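You operate a simulated robot arm through the tools that you are given. There is no shell and no other tool.

The job below is to be done with a simulated two-armed robot. You get a single attempt, and the scene is never put back.

## Task
Park machine one for service: jog the drum to its mark, switch off and tag it.
Fine: mode dial to HAND, JOG key (not the hand wheel) till the yellow mark stands at the pointer, then main switch off, then the red lock tag on the switch peg.

Only the result counts: the job must be done as asked and must still hold three seconds after the hand-in. Knocking over, shifting, dropping, spilling or breaking anything else fails it.

## Robot
Two 7-joint arms with fingered hands on one trunk that stands fixed in place. Base frame: the origin is at the foot of the trunk, x ahead of it, y to its left, z up. Lengths are in m, angles in degrees, forces in N, time in s.
The left shoulder is at [0.07, 0.162, 1.281], the right one opposite. With the tool pointing down near the work surface each hand reaches from about 0.1 to 0.6 m from the base axis, measured 20 degrees to its own side. Payload 4 kg a hand.
The tool frame of a hand sits at the grasp point between the pads (the TCP): z along the fingers, y along the line on which they close. The tips reach 0.026 m beyond it. The gripper opens to 0.132 m; its body begins 0.073 m behind the TCP. The gripper is a hand of 4 fingers: y runs from the thumb to the fingers, the wrist lies at [0, 0, -0.224] in the tool frame, and closing takes about 1.5 s.
Orientation is told as [roll, pitch, yaw] about the base's x, y, z axes, in that order, counted from this pose: with the fingers straight down and closing along the base's y, the tool's x points along the base's -x, its y along +y and its z along -z.

## Interface
- The arms move only by the tool apply_moves. It takes "left_series", "right_series" or both (then of equal length, played together; a hand with none holds still); each is a list of rows, each an object (a shift or turn left out is 0, a gripper value left out holds the last) with "dp": the shift along the base's x, y, z in units of 25 mm (1.0 is 25 mm), a list of three; "rot": the turn, a rotation vector about the base's x, y, z in units of 6 degrees (1.0 is 6 degrees), a list of three. In form: [{"dp": [dx, dy, dz], "rot": [ax, ay, az]}, ...]. A call has 1 to 20 rows; each row shifts and turns the commanded pose from where the row before left it. "left_gripper" and "right_gripper" are, for a hand that has rows, the finger opening in m, from 0 to 0.132, set as the call begins (left out, the last holds). A call with a number of a shift or a turn outside -1 to 1 is refused whole. Rows are played at 5 a second. More than 0.05 m and 8.6 degrees between two rows, or a gripper value outside its range, and nothing of the call is played. A pose out of reach is approached as far as the arm can. The call stops where the force on the tool passes 40 N (or 10 N more than at its start, if that is more) or the arm is blocked; 0.2 s more then pass. The fingers move at their own pace (about 0.045 m/s each) and stop on an object; they squeeze with about 31 N. The grip force told is the motor's: it shows also when the fingers shut on nothing. Time passes only in rows, and 0.2 s behind the last, so rows that do not move let the fingers close. The reply holds the time, the measured pose of the TCP, the force on the tool along the base axes, the opening and the grip force, in the units named above and with some noise, with the torque about the TCP (base axes, N m) and any sound that the robot's microphone picked up.
- Cameras (640 x 400 px; columns grow to the right, rows downward): "scene" is now at [0.1393, 0.0024, 1.5146]; the picture's right is [0.04, -1.00, 0.00], its down [-0.53, -0.02, -0.85] and it looks along [0.85, 0.04, -0.53] (base axes); focal length 346 px, centre (320, 200). "left" rides on the left gripper at [-0.073, 0.006, -0.094] in its tool frame; the picture's right is [-0.08, -1.00, 0.00], its down [0.78, -0.06, -0.62] and it looks along [0.62, -0.05, 0.79] (tool axes); focal length 230 px, centre (320, 200). "right" rides on the right gripper at [0.073, 0.006, -0.094] in its tool frame; the picture's right is [-0.08, 1.00, 0.00], its down [-0.79, -0.06, -0.62] and it looks along [-0.61, -0.05, 0.79] (tool axes); focal length 230 px, centre (320, 200). There is no depth. A picture from a camera that has moved, and an enlarged one, comes with that camera's place and axes in the base frame and with its lens.
- grab_frame(camera): a new picture of that camera. No time passes.
- raise_lower(by): slides the trunk up (or, below 0, down) by that many m; the arms and the scene camera ride with it, the base frame stays. It gives what a move gives, with no picture.
- move_fingers(finger1, finger2, finger3, thumb_bend, hand): sets how far each is bent, from 0 (flat) to 100 (curled in); at 30 the hand is open as for a grip, at 70 the pads meet at the TCP. One left out holds its place. A second passes; each finger stops where it meets its share of the squeeze, and holds until it gets a number again. A gripper value or a shape takes the hand back. It gives what a move gives, with no picture; readings hold the bend of each and the force on the fingers (four entries, about 0 where the hand has none), thumb and palm.
- preshape(shape, hand): the hand has 4 fingers and takes this shape, open, in about a second: jaw (thumb against the fingers, like two jaws); tri (thumb and two fingers); tip (a fingertip pinch); poke (one finger out to press); point (the index stretched); flat (the hand flat); cup (the hand cupped); fist (a fist). The gripper value then closes the fingers along that shape, each until it touches; the sizes above hold for jaw. It gives what a move gives, with no picture.
- turn_head(pan, tilt): turns the head with the scene camera to pan (to the left, within 86 degrees either way) and tilt (down, from -29 to 69), counted from straight ahead of the robot. It gives what a move gives.
- enlarge(camera, box): a new picture of the part [left, top, right, bottom] of that camera's present view, enlarged. No time passes.
- sign_off(): hands the job in; it is judged then, once.

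Places have to be worked out from the pictures, the camera data and where the tool is seen. Open the grippers and draw the arms clear of the work before you hand the job in, unless the task says otherwise.

The tools are called after "Request:" by a JSON object that holds its "fn" and its "kwargs". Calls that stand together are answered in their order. apply_moves: Moves the arms, as the interface text tells. Its arguments: {"type":"object","properties":{"left_series":{"type":"array"},"left_gripper":{"type":"number"},"right_series":{"type":"array"},"right_gripper":{"type":"number"}},"required":[]} The other tools are called the same way: raise_lower (by) moves the trunk up or down; preshape (shape, hand) gives the hand a shape; move_fingers (finger1, finger2, finger3, thumb_bend, hand) moves the fingers one by one; turn_head (pan, tilt) turns the head that bears the scene camera; grab_frame (camera) takes a picture; enlarge (camera, box) takes an enlarged picture of a part of a camera's view; sign_off () hands the job in.

At the start:

```text
t: 0.0
left_tool_pos: [0.5058, 0.2355, 1.3468]
left_tool_rot: [0.0, 0.0, 0.0]
left_force: [0.9, 0.8, 0.5]
left_moment: [-0.01, 0.0, 0.01]
left_finger_gap: 0.1319
left_grip_force: 0.0
left_shape: jaw
left_bend: [30.0, 30.0, 30.0, 30.0]
left_finger forces: [0.0, 0.0, 0.0, 0.1, 0.0, 0.1]
right_tool_pos: [0.4906, -0.1481, 1.276]
right_tool_rot: [0.0, 0.0, -0.1]
right_force: [0.3, -0.8, 0.3]
right_moment: [-0.02, 0.02, 0.01]
right_finger_gap: 0.1317
right_grip_force: 0.0
right_shape: jaw
right_bend: [30.0, 30.0, 30.0, 30.0]
right_finger forces: [0.0, 0.0, 0.1, 0.0, 0.1, 0.0]
trunk travel left (down, up): [-0.76, 0.18]
head pan, tilt (commanded): [2.5, 31.9]
```

scene: 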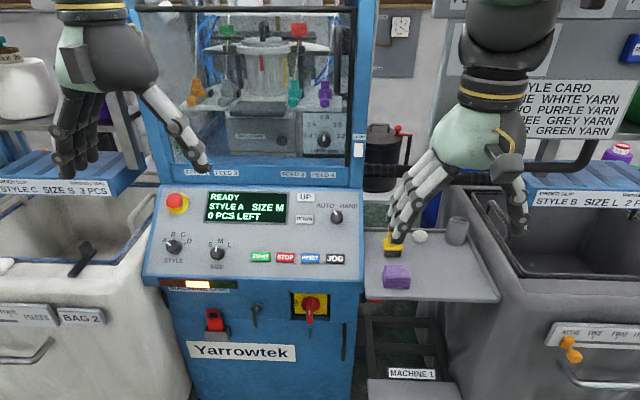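
right: 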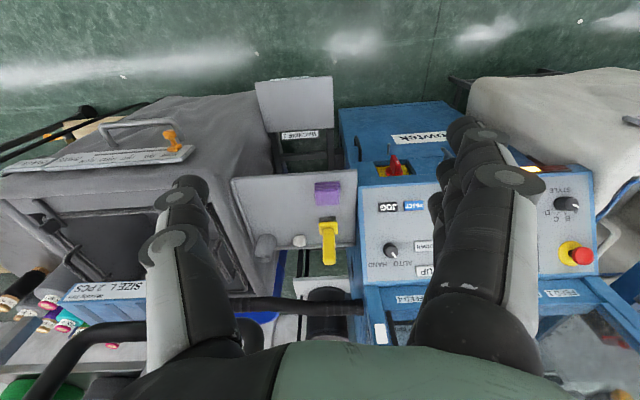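
left: 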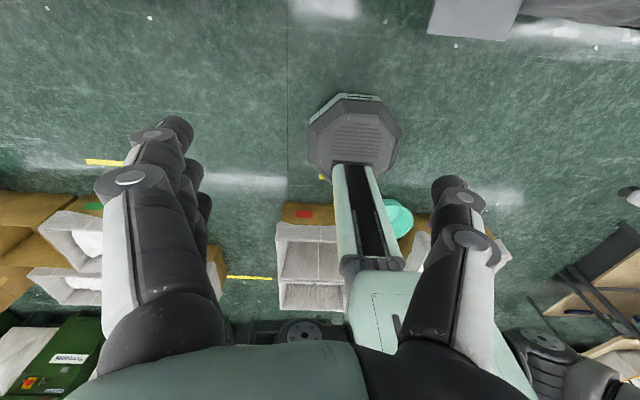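

I start by looking closely at the panel, the drum window and the switch area before moving anything.

Request:
{"fn": "enlarge", "kwargs": {"camera": "scene", "box": [140, 180, 370, 290]}}

Request:
{"fn": "enlarge", "kwargs": {"camera": "scene", "box": [170, 270, 370, 390]}}

Request:
{"fn": "enlarge", "kwargs": {"camera": "scene", "box": [150, 0, 380, 180]}}

Request:
{"fn": "enlarge", "kwargs": {"camera": "scene", "box": [350, 120, 510, 400]}}

```text
2.78 times, centred on (255, 235) of scene
camera zoom: at [0.1393, 0.0024, 1.5146], right [0.04, -1.0, 0.0], down [-0.53, -0.02, -0.85], along [0.85, 0.04, -0.53], focal length 961 px, centre (501, 103)
```

zoom: 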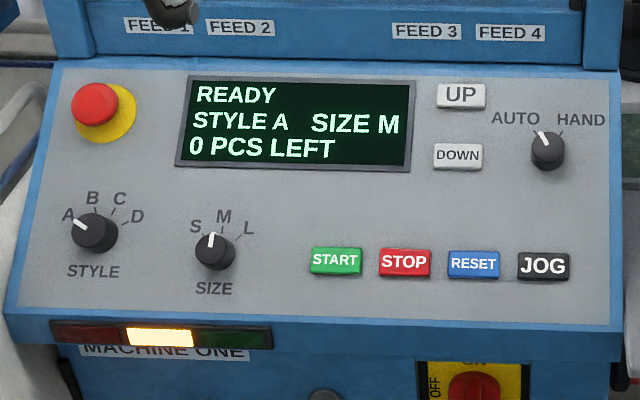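

```text
3.20 times, centred on (270, 330) of scene
camera zoom: at [0.1393, 0.0024, 1.5146], right [0.04, -1.0, 0.0], down [-0.53, -0.02, -0.85], along [0.85, 0.04, -0.53], focal length 1106 px, centre (480, -216)
```

zoom: 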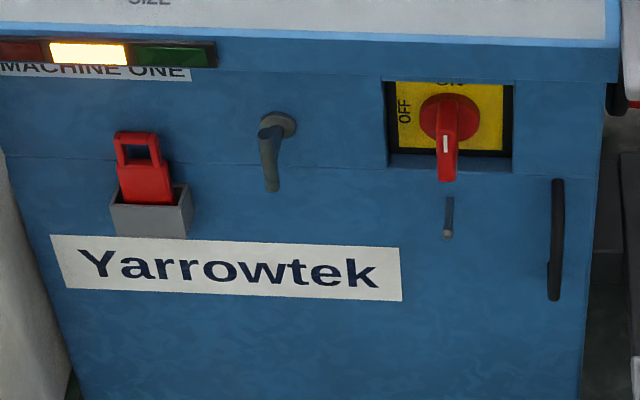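

```text
2.22 times, centred on (265, 90) of scene
camera zoom: at [0.1393, 0.0024, 1.5146], right [0.04, -1.0, 0.0], down [-0.53, -0.02, -0.85], along [0.85, 0.04, -0.53], focal length 768 px, centre (442, 444)
```

zoom: 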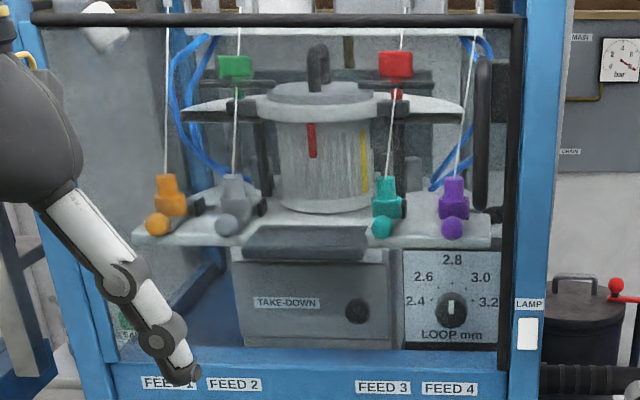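

```text
1.43 times, centred on (430, 260) of scene
camera zoom: at [0.1393, 0.0024, 1.5146], right [0.04, -1.0, 0.0], down [-0.53, -0.02, -0.85], along [0.85, 0.04, -0.53], focal length 494 px, centre (163, 114)
```

zoom: 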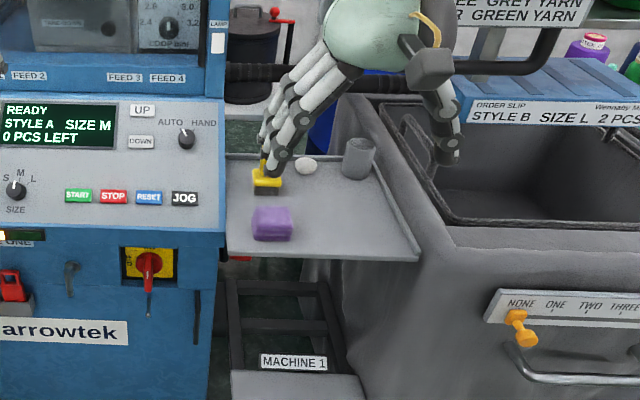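

The panel slopes back at about 43°. I triangulate JOG at about [0.787, -0.003, 0.94] and the mode dial near [0.865, -0.006, 1.01]. I'll lower the trunk a little, for better reach and a second viewpoint.

Request:
{"fn": "raise_lower", "kwargs": {"by": -0.2}}

```text
t: 2.2
left_tool_pos: [0.5064, 0.2374, 1.1458]
left_tool_rot: [-0.1, 0.0, 0.1]
left_force: [-0.9, -0.1, 0.2]
left_moment: [-0.02, 0.0, 0.02]
left_finger_gap: 0.1317
left_grip_force: 0.1
left_shape: jaw
left_bend: [30.0, 30.0, 30.0, 30.0]
left_finger forces: [0.1, 0.0, 0.1, 0.1, 0.0, 0.0]
right_tool_pos: [0.4907, -0.149, 1.0763]
right_tool_rot: [0.0, 0.0, -0.1]
right_force: [0.0, 1.1, 0.2]
right_moment: [0.01, -0.02, 0.0]
right_finger_gap: 0.1317
right_grip_force: 0.2
right_shape: jaw
right_bend: [30.0, 30.0, 30.0, 30.0]
right_finger forces: [0.0, 0.1, 0.0, 0.1, 0.1, 0.0]
trunk travel left (down, up): [-0.56, 0.38]
head pan, tilt (commanded): [2.5, 31.9]
```

The trunk is down 0.2 m with no contact. I take new pictures from this height.

Request:
{"fn": "grab_frame", "kwargs": {"camera": "scene"}}

Request:
{"fn": "enlarge", "kwargs": {"camera": "scene", "box": [150, 110, 370, 250]}}

Request:
{"fn": "enlarge", "kwargs": {"camera": "scene", "box": [170, 240, 370, 365]}}

Request:
{"fn": "grab_frame", "kwargs": {"camera": "right"}}

```text
taken
camera scene: at [0.1391, 0.0024, 1.3147], right [0.04, -1.0, 0.0], down [-0.53, -0.02, -0.85], along [0.85, 0.04, -0.53], focal length 346 px, centre (320, 200)
```

scene: 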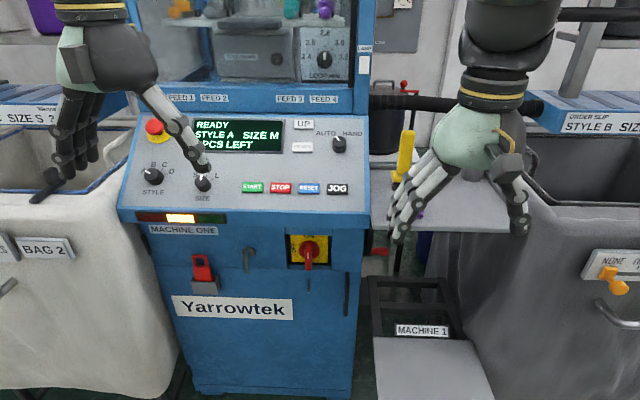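

```text
2.86 times, centred on (260, 180) of scene
camera zoom: at [0.1391, 0.0024, 1.3147], right [0.04, -1.0, 0.0], down [-0.53, -0.02, -0.85], along [0.85, 0.04, -0.53], focal length 987 px, centre (491, 257)
```

zoom: 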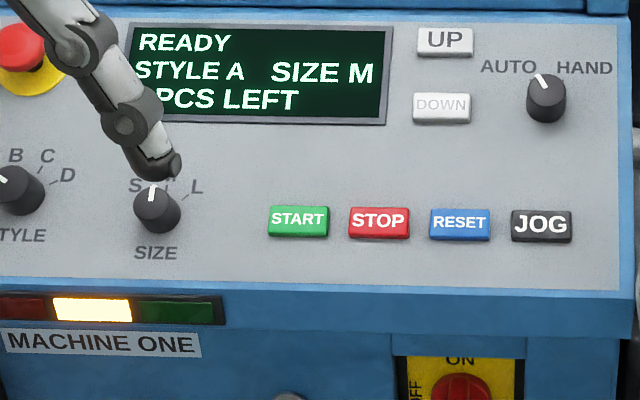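

```text
3.20 times, centred on (270, 302) of scene
camera zoom: at [0.1391, 0.0024, 1.3147], right [0.04, -1.0, 0.0], down [-0.53, -0.02, -0.85], along [0.85, 0.04, -0.53], focal length 1106 px, centre (480, -128)
```

zoom: 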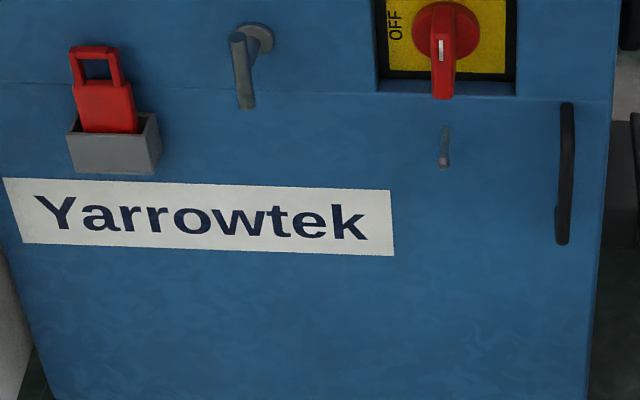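

```text
taken
camera right: at [0.4165, -0.1434, 1.1697], right [0.08, 1.0, 0.0], down [0.78, -0.06, 0.62], along [0.61, -0.05, -0.79], focal length 230 px, centre (320, 200)
```

right: 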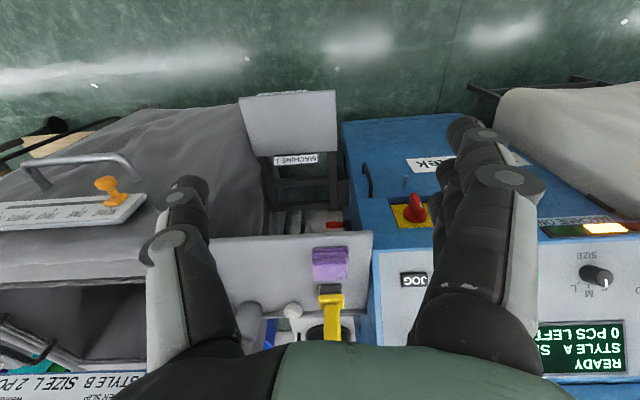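

The two heights place the switch disc at about [0.81, 0.06, 0.75] and the small peg under it at x 0.76 to 0.80, y 0.06, z 0.653. The tag is in its pocket with its top near [0.79, 0.335, 0.735]. Next I tilt the head up to study the drum, its marks and the pointer.

Request:
{"fn": "turn_head", "kwargs": {"pan": 2.5, "tilt": 5}}

Request:
{"fn": "grab_frame", "kwargs": {"camera": "scene"}}

Request:
{"fn": "enlarge", "kwargs": {"camera": "scene", "box": [200, 90, 360, 210]}}

```text
t: 3.1
left_tool_pos: [0.5056, 0.238, 1.1464]
left_tool_rot: [0.0, 0.0, 0.0]
left_force: [-0.2, -0.5, -0.2]
left_moment: [0.0, 0.0, -0.03]
left_finger_gap: 0.1316
left_grip_force: 0.1
left_shape: jaw
left_bend: [30.0, 30.0, 30.0, 30.0]
left_finger forces: [0.1, 0.0, 0.0, 0.1, 0.1, 0.1]
right_tool_pos: [0.4905, -0.1487, 1.0755]
right_tool_rot: [0.1, 0.0, -0.1]
right_force: [0.4, 0.6, -0.4]
right_moment: [-0.02, 0.02, 0.02]
right_finger_gap: 0.1315
right_grip_force: 0.0
right_shape: jaw
right_bend: [30.0, 30.0, 30.0, 30.0]
right_finger forces: [0.0, 0.0, 0.0, 0.0, 0.1, 0.1]
trunk travel left (down, up): [-0.56, 0.38]
head pan, tilt (commanded): [2.5, 5.0]
```

```text
taken
camera scene: at [0.1415, 0.0026, 1.358], right [0.04, -1.0, 0.0], down [-0.09, 0.0, -1.0], along [1.0, 0.04, -0.09], focal length 346 px, centre (320, 200)
```

scene: 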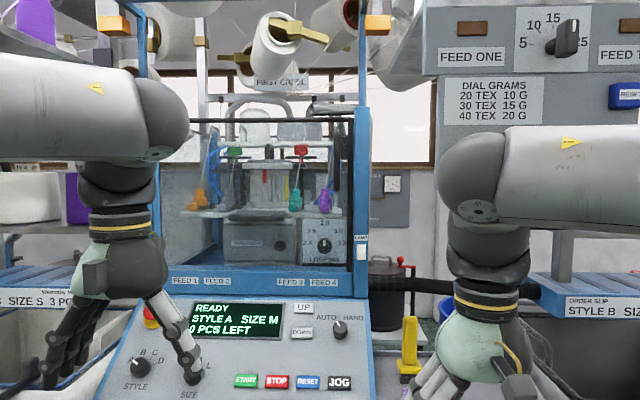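

```text
3.33 times, centred on (280, 150) of scene
camera zoom: at [0.1415, 0.0026, 1.358], right [0.04, -1.0, 0.0], down [-0.09, 0.0, -1.0], along [1.0, 0.04, -0.09], focal length 1152 px, centre (453, 367)
```

zoom: 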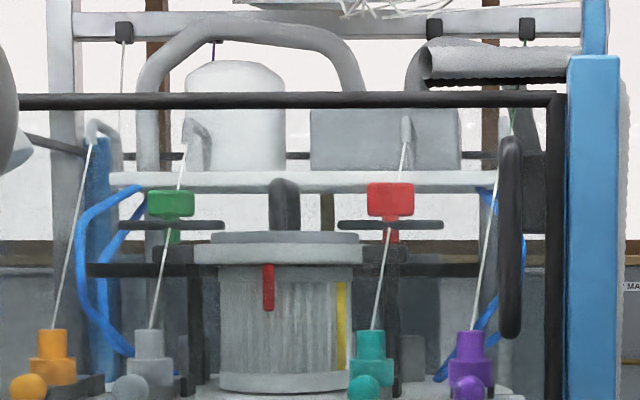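

The red tab on the collar looks like the fixed pointer, and the yellow stripe on the drum is to its right; the black disc on the right is the hand wheel. I bring the right hand to a standoff over the mode dial, square to the sloped panel.

Request:
{"fn": "turn_head", "kwargs": {"pan": 2.5, "tilt": 20}}

Request:
{"fn": "apply_moves", "kwargs": {"right_series": [{"dp": [0, 1, 0.5], "rot": [0, -1, 0]}, {"dp": [0, 1, 0.5], "rot": [0, -1, 0]}, {"dp": [0, 1, 0.5], "rot": [0, -1, 0]}, {"dp": [0, 1, 0.5], "rot": [0, -1, 0]}, {"dp": [0.5, 1, 0], "rot": [0, -1, 0]}, {"dp": [1, 0.7, 0], "rot": [0, -1, 0]}, {"dp": [1, 0, 0], "rot": [0, -0.8, 0]}, {"dp": [1, 0, 0]}, {"dp": [1, 0, 0]}, {"dp": [1, 0, 0]}, {"dp": [1, 0, 0]}, {"dp": [1, 0, 0]}, {"dp": [1, 0, 0]}], "right_gripper": 0.08}}

Request:
{"fn": "grab_frame", "kwargs": {"camera": "right"}}

Request:
{"fn": "grab_frame", "kwargs": {"camera": "scene"}}

```text
t: 3.9
left_tool_pos: [0.5053, 0.2373, 1.1469]
left_tool_rot: [0.0, 0.0, 0.0]
left_force: [0.0, -0.6, 0.1]
left_moment: [-0.02, 0.0, 0.04]
left_finger_gap: 0.1317
left_grip_force: 0.1
left_shape: jaw
left_bend: [30.0, 30.0, 30.0, 30.0]
left_finger forces: [0.0, 0.0, 0.0, 0.0, 0.0, 0.0]
right_tool_pos: [0.4908, -0.1482, 1.0763]
right_tool_rot: [0.0, 0.0, -0.2]
right_force: [-0.3, -0.5, 0.3]
right_moment: [-0.01, 0.03, 0.0]
right_finger_gap: 0.1316
right_grip_force: 0.1
right_shape: jaw
right_bend: [30.0, 30.0, 30.0, 30.0]
right_finger forces: [0.0, 0.0, 0.1, 0.0, 0.0, 0.0]
trunk travel left (down, up): [-0.56, 0.38]
head pan, tilt (commanded): [2.5, 20.0]
```

```text
t: 6.7
left_tool_pos: [0.5072, 0.2373, 1.1455]
left_tool_rot: [-0.1, 0.1, -0.1]
left_force: [0.5, 0.0, -0.1]
left_moment: [-0.01, 0.03, 0.01]
left_finger_gap: 0.1319
left_grip_force: 0.1
left_shape: jaw
left_bend: [30.0, 30.0, 30.0, 30.0]
left_finger forces: [0.0, 0.0, 0.1, 0.0, 0.0, 0.1]
right_tool_pos: [0.7032, -0.0084, 1.123]
right_tool_rot: [-0.1, -40.7, 0.0]
right_force: [0.0, 0.6, -0.6]
right_moment: [-0.02, 0.03, 0.02]
right_finger_gap: 0.0805
right_grip_force: 0.1
right_shape: jaw
right_bend: [71.0, 71.0, 71.0, 69.0]
right_finger forces: [0.1, 0.1, 0.0, 0.1, 0.0, 0.0]
trunk travel left (down, up): [-0.56, 0.38]
head pan, tilt (commanded): [2.5, 20.0]
```

```text
taken
camera right: at [0.5859, -0.0019, 1.1463], right [0.06, 1.0, 0.05], down [0.19, -0.06, 0.98], along [0.98, -0.05, -0.2], focal length 230 px, centre (320, 200)
```

right: 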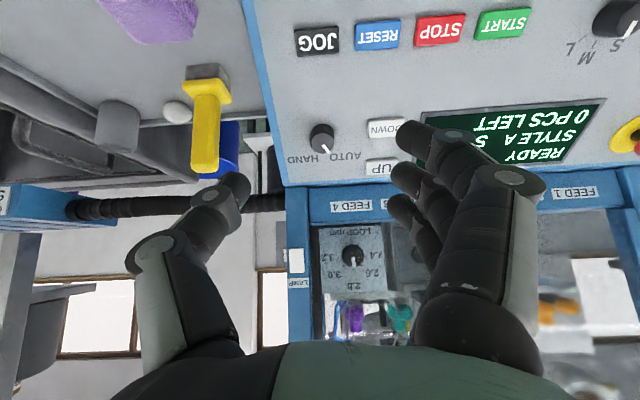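

```text
taken
camera scene: at [0.1439, 0.003, 1.3335], right [0.04, -1.0, 0.0], down [-0.34, -0.02, -0.94], along [0.94, 0.04, -0.34], focal length 346 px, centre (320, 200)
```

scene: 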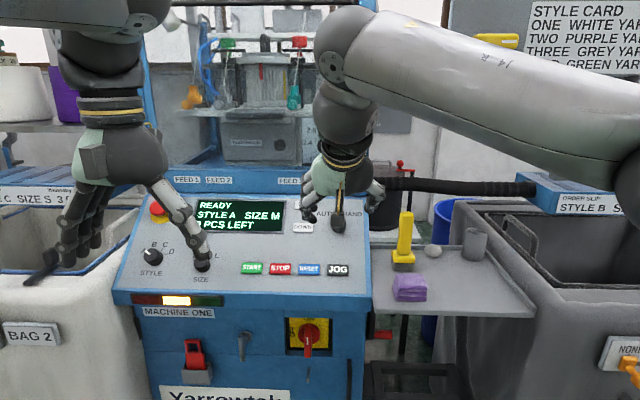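

The hand is well placed at standoff and the dial is visible between thumb and fingers. I zoom in on the dial from the hand camera and from the scene camera.

Request:
{"fn": "enlarge", "kwargs": {"camera": "right", "box": [270, 90, 400, 190]}}

Request:
{"fn": "enlarge", "kwargs": {"camera": "scene", "box": [280, 180, 400, 280]}}

Request:
{"fn": "enlarge", "kwargs": {"camera": "left", "box": [0, 0, 640, 400]}}

```text
4.00 times, centred on (335, 140) of right
camera zoom: at [0.5859, -0.0019, 1.1463], right [0.06, 1.0, 0.05], down [0.19, -0.06, 0.98], along [0.98, -0.05, -0.2], focal length 920 px, centre (260, 440)
```

zoom: 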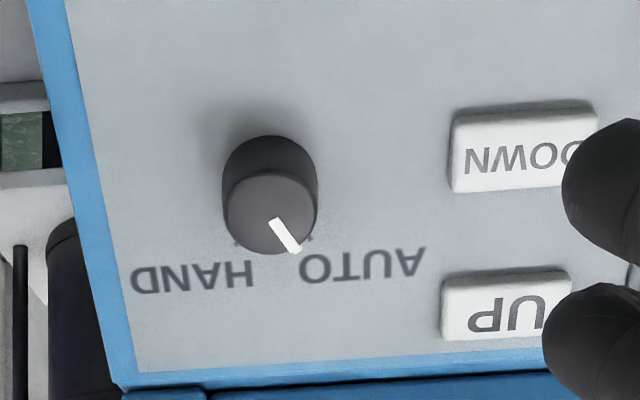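

```text
4.00 times, centred on (340, 230) of scene
camera zoom: at [0.1439, 0.003, 1.3335], right [0.04, -1.0, 0.0], down [-0.34, -0.02, -0.94], along [0.94, 0.04, -0.34], focal length 1382 px, centre (240, 80)
```

zoom: 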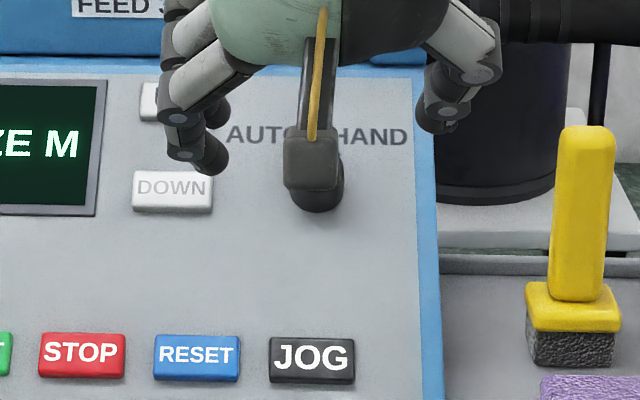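

```text
1.00 times, centred on (320, 200) of left (not enlarged: the box is as wide or as high as the picture)
camera zoom: at [0.5806, 0.2432, 1.2393], right [0.08, -1.0, 0.0], down [-0.78, -0.06, 0.62], along [-0.62, -0.05, -0.79], focal length 230 px, centre (320, 200)
```

zoom: 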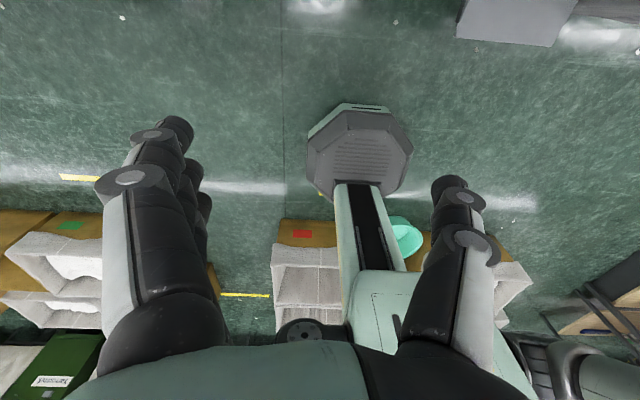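

The knob is about 30 mm across and 25 mm high, with its top near [0.858, -0.008, 1.02], and needs about 60° clockwise. I try the three-finger shape and look at it before approaching.

Request:
{"fn": "preshape", "kwargs": {"hand": "right", "shape": "tri"}}

Request:
{"fn": "grab_frame", "kwargs": {"camera": "right"}}

Request:
{"fn": "enlarge", "kwargs": {"camera": "scene", "box": [280, 100, 420, 260]}}

```text
t: 7.5
left_tool_pos: [0.5054, 0.2371, 1.147]
left_tool_rot: [0.0, 0.0, 0.0]
left_force: [-0.5, 0.4, -0.5]
left_moment: [0.01, 0.02, 0.0]
left_finger_gap: 0.1318
left_grip_force: 0.0
left_shape: jaw
left_bend: [30.0, 30.0, 30.0, 30.0]
left_finger forces: [0.0, 0.1, 0.0, 0.0, 0.1, 0.0]
right_tool_pos: [0.7016, -0.0076, 1.1245]
right_tool_rot: [0.0, -40.8, -0.2]
right_force: [-0.7, 0.4, -0.2]
right_moment: [0.0, -0.02, 0.01]
right_finger_gap: 0.1316
right_grip_force: 0.1
right_shape: tri
right_bend: [30.0, 30.0, 0.0, 30.0]
right_finger forces: [0.1, 0.1, 0.1, 0.0, 0.1, 0.0]
trunk travel left (down, up): [-0.56, 0.38]
head pan, tilt (commanded): [2.5, 20.0]
```

```text
taken
camera right: at [0.5845, -0.002, 1.1472], right [0.06, 1.0, 0.05], down [0.19, -0.06, 0.98], along [0.98, -0.05, -0.19], focal length 230 px, centre (320, 200)
```

right: 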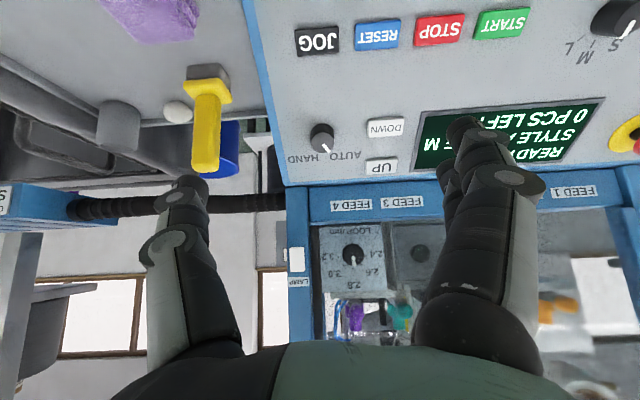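

```text
2.50 times, centred on (350, 180) of scene
camera zoom: at [0.1428, 0.0027, 1.3337], right [0.04, -1.0, 0.0], down [-0.34, -0.01, -0.94], along [0.94, 0.04, -0.34], focal length 864 px, centre (245, 250)
```

zoom: 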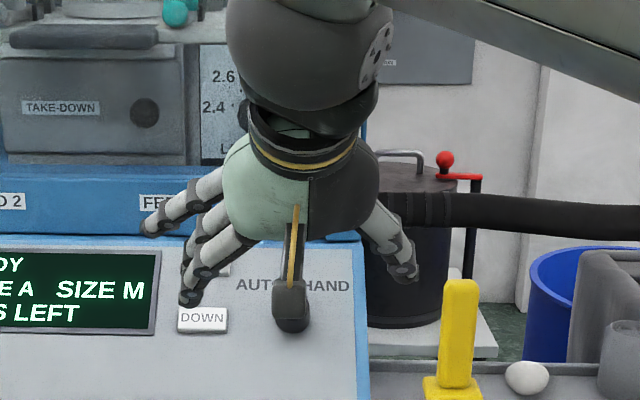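

In the three-finger shape the third finger stays stretched out flat. I compare it with the fingertip pinch.

Request:
{"fn": "preshape", "kwargs": {"hand": "right", "shape": "tip"}}

Request:
{"fn": "grab_frame", "kwargs": {"camera": "right"}}

Request:
{"fn": "enlarge", "kwargs": {"camera": "scene", "box": [280, 100, 420, 260]}}

```text
t: 8.4
left_tool_pos: [0.5072, 0.2373, 1.1466]
left_tool_rot: [0.0, 0.0, 0.0]
left_force: [0.3, 0.4, -0.4]
left_moment: [0.01, 0.0, 0.0]
left_finger_gap: 0.1318
left_grip_force: 0.1
left_shape: jaw
left_bend: [30.0, 30.0, 30.0, 30.0]
left_finger forces: [0.0, 0.0, 0.0, 0.1, 0.0, 0.0]
right_tool_pos: [0.7031, -0.0069, 1.124]
right_tool_rot: [0.0, -40.7, -0.2]
right_force: [-0.1, -0.3, 0.3]
right_moment: [0.04, 0.01, 0.0]
right_finger_gap: 0.132
right_grip_force: 0.0
right_shape: tip
right_bend: [0.0, 30.0, 0.0, 30.0]
right_finger forces: [0.0, 0.0, 0.1, 0.0, 0.0, 0.0]
trunk travel left (down, up): [-0.56, 0.38]
head pan, tilt (commanded): [2.5, 20.0]
```

```text
taken
camera right: at [0.5845, -0.0021, 1.1472], right [0.06, 1.0, 0.05], down [0.19, -0.06, 0.98], along [0.98, -0.05, -0.19], focal length 230 px, centre (320, 200)
```

right: 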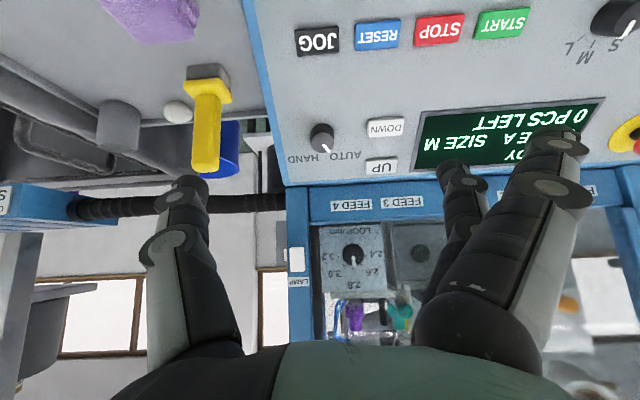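

```text
2.50 times, centred on (350, 180) of scene
camera zoom: at [0.1427, 0.0027, 1.3337], right [0.04, -1.0, 0.0], down [-0.34, -0.01, -0.94], along [0.94, 0.04, -0.34], focal length 864 px, centre (245, 250)
```

zoom: 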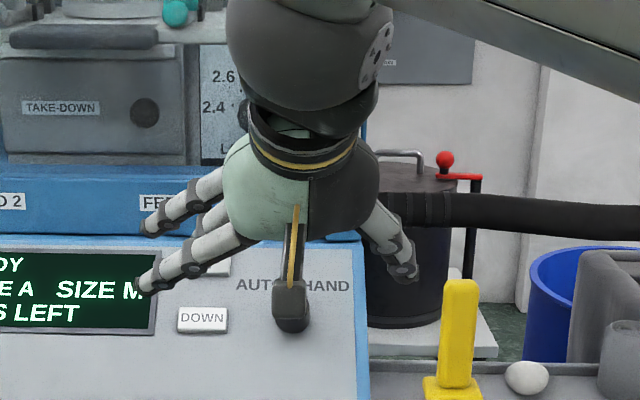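

In the pinch shape the middle finger opposes the thumb directly, and I estimate the flat fingers' tips end about 34 mm behind the gripping tips, so they should clear the panel. I move to about 80 mm above the knob, pre-turned 30° counter-clockwise, with a smaller opening.

Request:
{"fn": "apply_moves", "kwargs": {"right_series": [{"dp": [0.823, -0.01, -0.347], "rot": [-0.652, 0, 0.758]}, {"dp": [0.823, -0.01, -0.347], "rot": [-0.652, 0, 0.758]}, {"dp": [0.823, -0.01, -0.347], "rot": [-0.652, 0, 0.758]}, {"dp": [0.823, -0.01, -0.347], "rot": [-0.652, 0, 0.758]}, {"dp": [0.823, -0.01, -0.347], "rot": [-0.652, 0, 0.758]}, {"dp": [0, 0, 0]}, {"dp": [0, 0, 0]}, {"dp": [0, 0, 0]}], "right_gripper": 0.06}}

Request:
{"fn": "grab_frame", "kwargs": {"camera": "right"}}

Request:
{"fn": "enlarge", "kwargs": {"camera": "scene", "box": [280, 120, 420, 280]}}

```text
t: 10.2
left_tool_pos: [0.5062, 0.2382, 1.1473]
left_tool_rot: [0.0, 0.0, -0.1]
left_force: [0.7, 0.1, -0.4]
left_moment: [0.02, 0.01, 0.04]
left_finger_gap: 0.1317
left_grip_force: 0.1
left_shape: jaw
left_bend: [30.0, 30.0, 30.0, 30.0]
left_finger forces: [0.0, 0.0, 0.0, 0.1, 0.1, 0.0]
right_tool_pos: [0.8065, -0.0081, 1.0836]
right_tool_rot: [-23.4, -34.5, 37.3]
right_force: [1.1, -0.8, -0.2]
right_moment: [0.01, 0.0, 0.01]
right_finger_gap: 0.0606
right_grip_force: 0.0
right_shape: tip
right_bend: [0.0, 73.0, 0.0, 70.0]
right_finger forces: [0.1, 0.0, 0.1, 0.1, 0.0, 0.0]
trunk travel left (down, up): [-0.56, 0.38]
head pan, tilt (commanded): [2.5, 20.0]
```

```text
taken
camera right: at [0.694, -0.0391, 1.1102], right [-0.33, 0.9, -0.28], down [0.13, 0.34, 0.93], along [0.94, 0.27, -0.23], focal length 230 px, centre (320, 200)
```

right: 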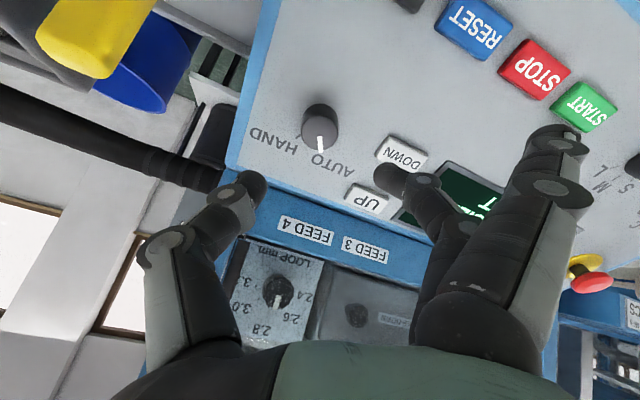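

```text
2.50 times, centred on (350, 200) of scene
camera zoom: at [0.1427, 0.0029, 1.3337], right [0.04, -1.0, 0.0], down [-0.34, -0.02, -0.94], along [0.94, 0.04, -0.34], focal length 864 px, centre (245, 200)
```

zoom: 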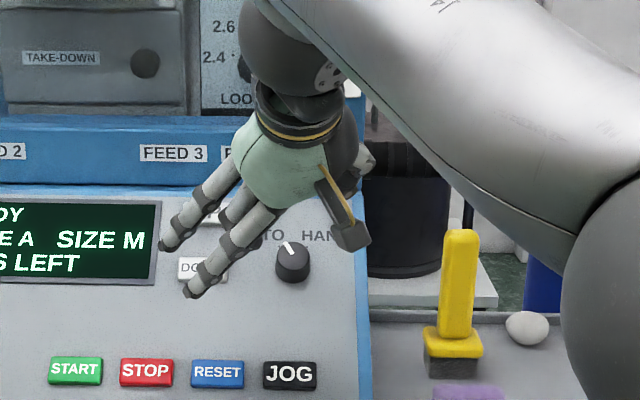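

The hand hovers above the knob. I zoom the hand camera to measure the knob's offset from the tool axis.

Request:
{"fn": "enlarge", "kwargs": {"camera": "right", "box": [230, 80, 430, 205]}}

```text
3.20 times, centred on (330, 142) of right
camera zoom: at [0.694, -0.0391, 1.1102], right [-0.33, 0.9, -0.28], down [0.13, 0.34, 0.93], along [0.94, 0.27, -0.23], focal length 736 px, centre (288, 384)
```

zoom: 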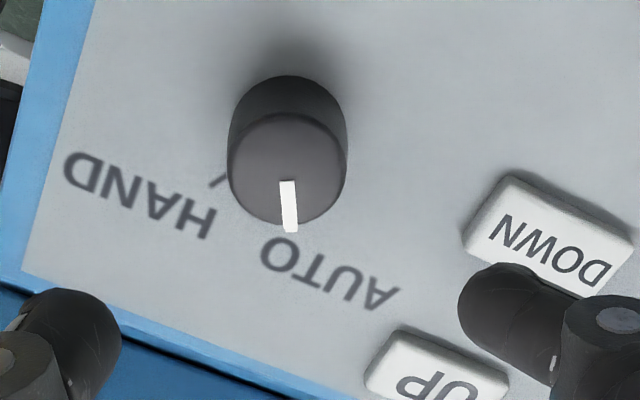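

The knob sits on the tool axis within about 2 mm, its top about 92 mm ahead of the grasp point. I advance 60 mm along the tool axis and check again.

Request:
{"fn": "apply_moves", "kwargs": {"right_series": [{"dp": [0.523, 0, -0.605]}, {"dp": [0.523, 0, -0.605]}, {"dp": [0.523, 0, -0.605]}, {"dp": [0, 0, 0]}]}}

Request:
{"fn": "enlarge", "kwargs": {"camera": "right", "box": [200, 80, 440, 230]}}

Request:
{"fn": "enlarge", "kwargs": {"camera": "scene", "box": [280, 150, 400, 260]}}

```text
t: 11.2
left_tool_pos: [0.5064, 0.2373, 1.1466]
left_tool_rot: [-0.1, 0.0, 0.0]
left_force: [-0.4, -0.4, -0.1]
left_moment: [0.02, -0.02, 0.02]
left_finger_gap: 0.1319
left_grip_force: 0.1
left_shape: jaw
left_bend: [30.0, 30.0, 30.0, 30.0]
left_finger forces: [0.1, 0.0, 0.1, 0.1, 0.0, 0.0]
right_tool_pos: [0.846, -0.0074, 1.0364]
right_tool_rot: [-23.2, -34.4, 37.3]
right_force: [0.0, 0.0, 0.0]
right_moment: [-0.01, 0.0, -0.01]
right_finger_gap: 0.0606
right_grip_force: 0.0
right_shape: tip
right_bend: [0.0, 73.0, 0.0, 70.0]
right_finger forces: [0.1, 0.1, 0.1, 0.1, 0.1, 0.0]
trunk travel left (down, up): [-0.56, 0.38]
head pan, tilt (commanded): [2.5, 20.0]
```

```text
2.67 times, centred on (320, 155) of right
camera zoom: at [0.7335, -0.0399, 1.0646], right [-0.33, 0.9, -0.28], down [0.14, 0.34, 0.93], along [0.94, 0.27, -0.23], focal length 614 px, centre (320, 320)
```

zoom: 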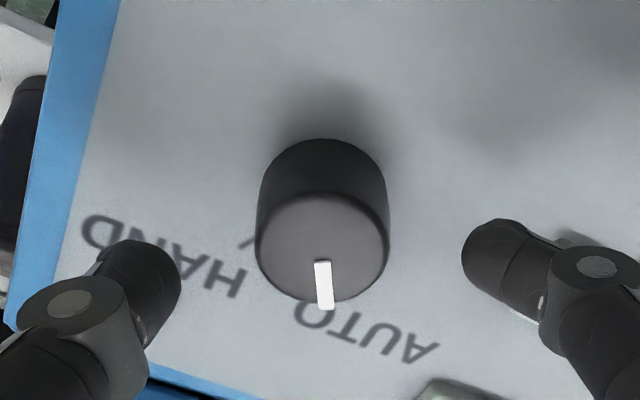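

```text
3.64 times, centred on (340, 205) of scene
camera zoom: at [0.1423, 0.0027, 1.3337], right [0.04, -1.0, 0.0], down [-0.34, -0.01, -0.94], along [0.94, 0.04, -0.34], focal length 1256 px, centre (247, 182)
```

zoom: 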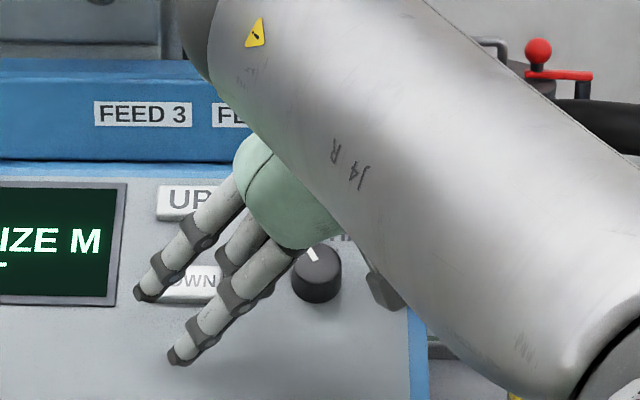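

The knob is still centred on the axis, its top about 29 mm ahead of the grasp point, level with the fingertips. I advance another 20 mm so the tips straddle the knob without touching the panel.

Request:
{"fn": "apply_moves", "kwargs": {"right_series": [{"dp": [0.262, 0, -0.303]}, {"dp": [0.262, 0, -0.303]}, {"dp": [0, 0, 0]}]}}

Request:
{"fn": "enlarge", "kwargs": {"camera": "right", "box": [200, 80, 440, 230]}}

```text
t: 12.1
left_tool_pos: [0.5061, 0.2368, 1.147]
left_tool_rot: [0.0, 0.0, 0.0]
left_force: [0.1, -0.2, 0.3]
left_moment: [-0.01, -0.03, 0.03]
left_finger_gap: 0.1319
left_grip_force: 0.0
left_shape: jaw
left_bend: [30.0, 30.0, 30.0, 30.0]
left_finger forces: [0.0, 0.1, 0.1, 0.1, 0.0, 0.0]
right_tool_pos: [0.852, -0.0088, 1.0198]
right_tool_rot: [-23.3, -34.6, 37.3]
right_force: [-0.2, 0.0, -0.7]
right_moment: [0.02, 0.01, -0.01]
right_finger_gap: 0.0609
right_grip_force: 0.0
right_shape: tip
right_bend: [0.0, 73.0, 0.0, 70.0]
right_finger forces: [0.0, 0.1, 0.0, 0.1, 0.0, 0.0]
right hand out of reach, approached as far as the arm can: row 1, 2
trunk travel left (down, up): [-0.56, 0.38]
head pan, tilt (commanded): [2.5, 20.0]
```

```text
2.67 times, centred on (320, 155) of right
camera zoom: at [0.7393, -0.0403, 1.0465], right [-0.33, 0.9, -0.28], down [0.13, 0.34, 0.93], along [0.94, 0.27, -0.23], focal length 614 px, centre (320, 320)
```

zoom: 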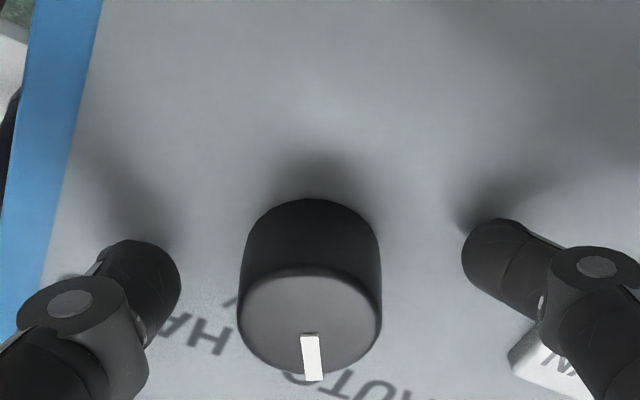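

The arm hit its reach limit and fell about 7 mm short in x. A tool tilted about 12° more towards horizontal brings the wrist closer, so I back off 40 mm and add that tilt.

Request:
{"fn": "apply_moves", "kwargs": {"right_series": [{"dp": [-0.514, 0, 0.613]}, {"dp": [-0.514, 0, 0.613]}, {"dp": [0, 0, 0], "rot": [0.361, -0.815, 0.303]}, {"dp": [0, 0, 0], "rot": [0.361, -0.815, 0.303]}, {"dp": [0, 0, 0]}]}}

Request:
{"fn": "grab_frame", "kwargs": {"camera": "right"}}

Request:
{"fn": "grab_frame", "kwargs": {"camera": "scene"}}

```text
t: 13.2
left_tool_pos: [0.5069, 0.2382, 1.1467]
left_tool_rot: [0.0, -0.1, 0.0]
left_force: [-0.5, 0.4, 0.4]
left_moment: [-0.04, 0.02, 0.0]
left_finger_gap: 0.132
left_grip_force: 0.1
left_shape: jaw
left_bend: [30.0, 30.0, 30.0, 30.0]
left_finger forces: [0.1, 0.0, 0.1, 0.1, 0.0, 0.1]
right_tool_pos: [0.8262, -0.0061, 1.0503]
right_tool_rot: [-27.2, -44.8, 43.4]
right_force: [-0.3, -0.9, -0.2]
right_moment: [-0.01, 0.0, -0.02]
right_finger_gap: 0.0606
right_grip_force: 0.1
right_shape: tip
right_bend: [0.0, 73.0, 0.0, 70.0]
right_finger forces: [0.0, 0.0, 0.1, 0.0, 0.0, 0.1]
trunk travel left (down, up): [-0.56, 0.38]
head pan, tilt (commanded): [2.5, 20.0]
```

```text
taken
camera right: at [0.7124, -0.0467, 1.0559], right [-0.34, 0.9, -0.27], down [-0.05, 0.27, 0.96], along [0.94, 0.34, -0.05], focal length 230 px, centre (320, 200)
```

right: 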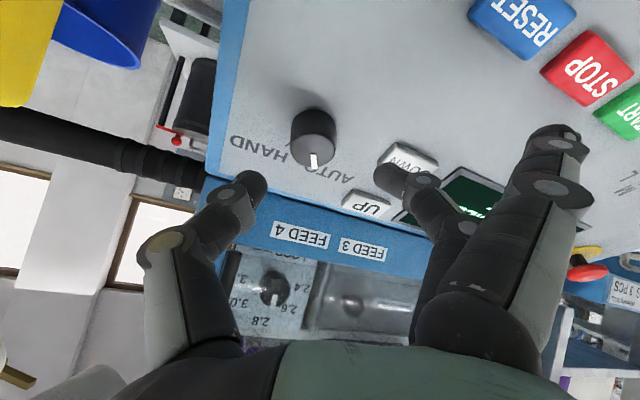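

```text
taken
camera scene: at [0.1427, 0.0036, 1.3337], right [0.04, -1.0, 0.0], down [-0.34, -0.02, -0.94], along [0.94, 0.04, -0.34], focal length 346 px, centre (320, 200)
```

scene: 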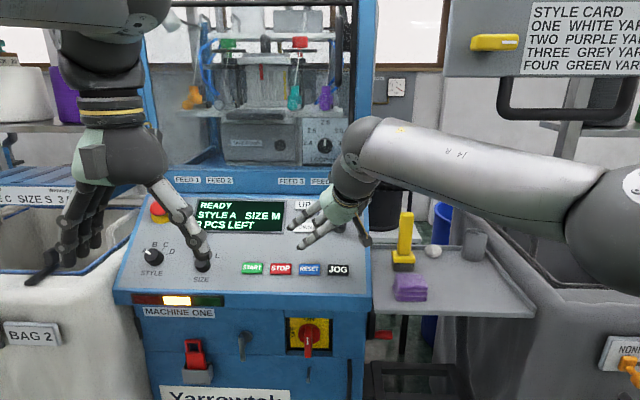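

The knob is where I predicted (top about [0.865, -0.008, 1.0145]). I advance to the grip position, offset slightly so the pads land centred on the knob.

Request:
{"fn": "apply_moves", "kwargs": {"right_series": [{"dp": [0.41, -0.053, -0.425]}, {"dp": [0.41, -0.053, -0.425]}, {"dp": [0.41, -0.053, -0.425]}, {"dp": [0, 0, 0]}]}}

Request:
{"fn": "enlarge", "kwargs": {"camera": "right", "box": [200, 80, 440, 230]}}

```text
t: 14.2
left_tool_pos: [0.5056, 0.2372, 1.1475]
left_tool_rot: [-0.1, 0.0, -0.1]
left_force: [-1.2, -0.7, 0.7]
left_moment: [-0.02, -0.01, -0.01]
left_finger_gap: 0.1319
left_grip_force: 0.0
left_shape: jaw
left_bend: [30.0, 30.0, 30.0, 30.0]
left_finger forces: [0.0, 0.0, 0.0, 0.1, 0.0, 0.0]
right_tool_pos: [0.8558, -0.0106, 1.0179]
right_tool_rot: [-27.2, -44.8, 43.5]
right_force: [-1.7, 0.1, 2.7]
right_moment: [0.1, 0.03, 0.06]
right_finger_gap: 0.0607
right_grip_force: 0.0
right_shape: tip
right_bend: [0.0, 73.0, 0.0, 70.0]
right_finger forces: [0.1, 3.1, 0.0, 0.0, 0.0, 0.1]
trunk travel left (down, up): [-0.56, 0.38]
head pan, tilt (commanded): [2.5, 20.0]
```

```text
2.67 times, centred on (320, 155) of right
camera zoom: at [0.7427, -0.0508, 1.0245], right [-0.34, 0.9, -0.27], down [-0.05, 0.27, 0.96], along [0.94, 0.34, -0.05], focal length 614 px, centre (320, 320)
```

zoom: 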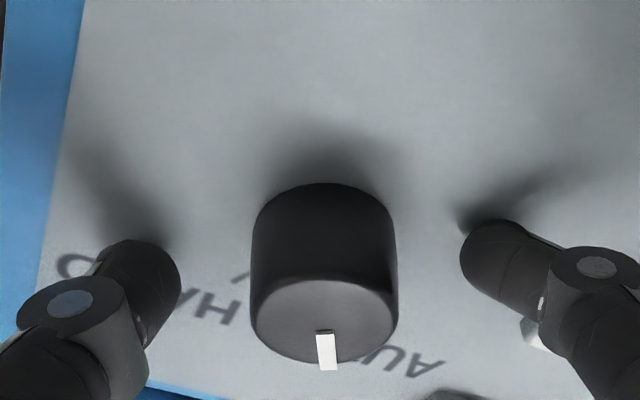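

The middle fingertip lightly touches the panel (about 3 N). I back off 4 mm and close the pinch on the knob.

Request:
{"fn": "apply_moves", "kwargs": {"right_series": [{"dp": [-0.103, 0, 0.123]}, {"dp": [0, 0, 0]}]}}

Request:
{"fn": "apply_moves", "kwargs": {"right_series": [{"dp": [0, 0, 0]}, {"dp": [0, 0, 0]}, {"dp": [0, 0, 0]}, {"dp": [0, 0, 0]}, {"dp": [0, 0, 0]}, {"dp": [0, 0, 0]}], "right_gripper": 0.015}}

Request:
{"fn": "enlarge", "kwargs": {"camera": "right", "box": [200, 80, 440, 230]}}

```text
t: 14.8
left_tool_pos: [0.5068, 0.238, 1.1472]
left_tool_rot: [-0.1, 0.0, 0.0]
left_force: [0.4, 0.2, 0.3]
left_moment: [0.01, -0.04, -0.02]
left_finger_gap: 0.132
left_grip_force: 0.0
left_shape: jaw
left_bend: [30.0, 30.0, 30.0, 30.0]
left_finger forces: [0.0, 0.0, 0.1, 0.0, 0.0, 0.0]
right_tool_pos: [0.8546, -0.0122, 1.0207]
right_tool_rot: [-27.1, -44.6, 43.4]
right_force: [0.2, 0.3, -0.5]
right_moment: [-0.01, 0.02, 0.01]
right_finger_gap: 0.0604
right_grip_force: 0.0
right_shape: tip
right_bend: [0.0, 73.0, 0.0, 70.0]
right_finger forces: [0.0, 0.0, 0.0, 0.1, 0.0, 0.0]
trunk travel left (down, up): [-0.56, 0.38]
head pan, tilt (commanded): [2.5, 20.0]
```

```text
t: 16.2
left_tool_pos: [0.5057, 0.2378, 1.1467]
left_tool_rot: [-0.1, 0.0, 0.1]
left_force: [0.8, 0.2, -0.4]
left_moment: [-0.02, 0.01, 0.01]
left_finger_gap: 0.1317
left_grip_force: 0.1
left_shape: jaw
left_bend: [30.0, 30.0, 30.0, 30.0]
left_finger forces: [0.0, 0.1, 0.0, 0.0, 0.1, 0.0]
right_tool_pos: [0.8547, -0.0107, 1.0207]
right_tool_rot: [-27.2, -44.7, 43.4]
right_force: [-0.6, 0.7, -1.3]
right_moment: [0.03, 0.05, 0.05]
right_finger_gap: 0.0246
right_grip_force: 31.5
right_shape: tip
right_bend: [26.0, 73.0, 26.0, 70.0]
right_finger forces: [0.0, 28.2, 0.0, 0.1, 27.3, 0.1]
trunk travel left (down, up): [-0.56, 0.38]
head pan, tilt (commanded): [2.5, 20.0]
```

```text
2.67 times, centred on (320, 155) of right
camera zoom: at [0.7408, -0.0512, 1.0263], right [-0.34, 0.9, -0.27], down [-0.05, 0.27, 0.96], along [0.94, 0.34, -0.05], focal length 614 px, centre (320, 320)
```

zoom: 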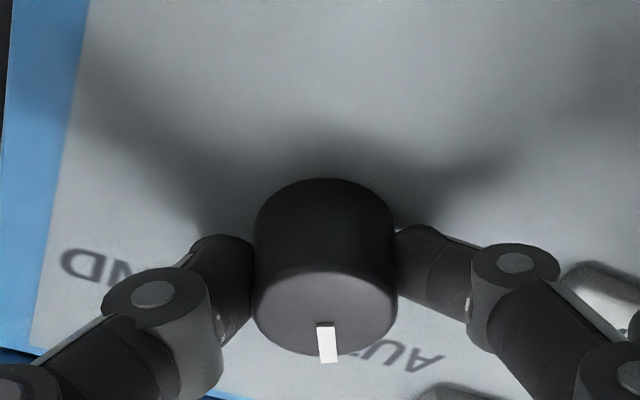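

Both pads hold the knob at about 28 N each. I turn the hand clockwise about the knob axis, first half of the turn, and check.

Request:
{"fn": "apply_moves", "kwargs": {"right_series": [{"dp": [0, 0.016, 0], "rot": [0.643, 0, -0.766]}, {"dp": [0, 0.016, 0], "rot": [0.643, 0, -0.766]}, {"dp": [0, 0.016, 0], "rot": [0.643, 0, -0.766]}, {"dp": [0, 0.016, 0], "rot": [0.643, 0, -0.766]}, {"dp": [0, 0.016, 0], "rot": [0.643, 0, -0.766]}]}}

Request:
{"fn": "enlarge", "kwargs": {"camera": "right", "box": [200, 80, 440, 230]}}

```text
t: 17.4
left_tool_pos: [0.505, 0.2362, 1.1455]
left_tool_rot: [0.0, -0.1, 0.1]
left_force: [-0.1, 0.6, 0.3]
left_moment: [0.02, 0.02, 0.05]
left_finger_gap: 0.1315
left_grip_force: 0.1
left_shape: jaw
left_bend: [30.0, 30.0, 30.0, 30.0]
left_finger forces: [0.1, 0.1, 0.0, 0.0, 0.0, 0.1]
right_tool_pos: [0.8543, -0.007, 1.0191]
right_tool_rot: [-0.1, -51.9, -0.3]
right_force: [-4.5, 0.0, -5.7]
right_moment: [-0.01, 0.12, -0.04]
right_finger_gap: 0.0244
right_grip_force: 31.4
right_shape: tip
right_bend: [16.0, 73.0, 26.0, 70.0]
right_finger forces: [0.0, 27.7, 0.0, 0.0, 29.3, 0.0]
trunk travel left (down, up): [-0.56, 0.38]
head pan, tilt (commanded): [2.5, 20.0]
```

```text
2.67 times, centred on (320, 155) of right
camera zoom: at [0.7336, -0.0027, 1.0204], right [0.05, 1.0, 0.06], down [0.0, -0.06, 1.0], along [1.0, -0.05, 0.0], focal length 614 px, centre (320, 320)
```

zoom: 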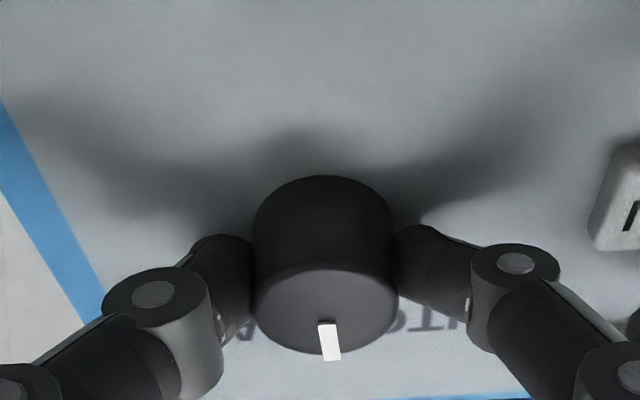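

The knob turns with the hand (its white line stays put in the hand view). I complete the second half of the turn.

Request:
{"fn": "apply_moves", "kwargs": {"right_series": [{"dp": [0, 0.016, 0], "rot": [0.643, 0, -0.766]}, {"dp": [0, 0.016, 0], "rot": [0.643, 0, -0.766]}, {"dp": [0, 0.016, 0], "rot": [0.643, 0, -0.766]}, {"dp": [0, 0.016, 0], "rot": [0.643, 0, -0.766]}, {"dp": [0, 0.016, 0], "rot": [0.643, 0, -0.766]}]}}

Request:
{"fn": "enlarge", "kwargs": {"camera": "right", "box": [200, 80, 440, 230]}}

Request:
{"fn": "enlarge", "kwargs": {"camera": "scene", "box": [180, 150, 400, 290]}}

```text
t: 18.6
left_tool_pos: [0.5064, 0.2385, 1.1462]
left_tool_rot: [0.0, 0.0, 0.0]
left_force: [0.6, -0.1, 0.2]
left_moment: [0.02, -0.02, 0.04]
left_finger_gap: 0.132
left_grip_force: 0.0
left_shape: jaw
left_bend: [30.0, 30.0, 30.0, 30.0]
left_finger forces: [0.0, 0.0, 0.0, 0.1, 0.0, 0.0]
right_tool_pos: [0.8546, -0.0069, 1.0218]
right_tool_rot: [26.6, -44.6, -43.7]
right_force: [-8.7, 2.3, -8.9]
right_moment: [-0.05, 0.21, -0.05]
right_finger_gap: 0.0245
right_grip_force: 30.8
right_shape: tip
right_bend: [25.0, 73.0, 26.0, 70.0]
right_finger forces: [0.0, 26.4, 0.0, 0.0, 32.8, 0.0]
trunk travel left (down, up): [-0.56, 0.38]
head pan, tilt (commanded): [2.5, 20.0]
```

```text
2.67 times, centred on (320, 155) of right
camera zoom: at [0.7457, 0.0437, 1.0306], right [0.43, 0.82, 0.37], down [-0.09, -0.37, 0.92], along [0.9, -0.43, -0.08], focal length 614 px, centre (320, 320)
```

zoom: 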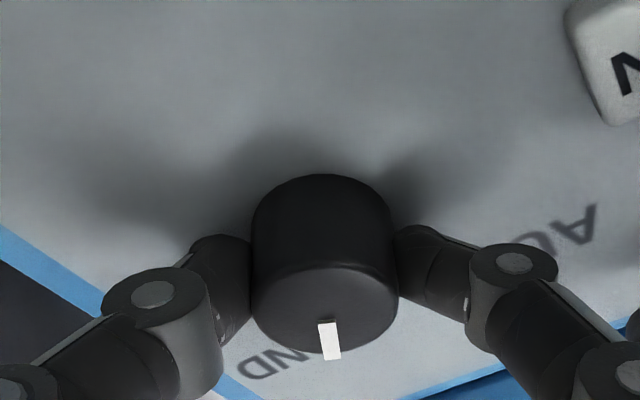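

```text
2.86 times, centred on (290, 220) of scene
camera zoom: at [0.1428, 0.0033, 1.3336], right [0.04, -1.0, 0.0], down [-0.34, -0.02, -0.94], along [0.94, 0.04, -0.34], focal length 987 px, centre (406, 143)
```

zoom: 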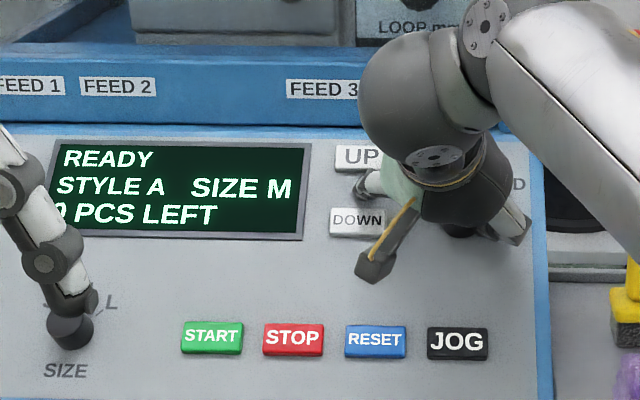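

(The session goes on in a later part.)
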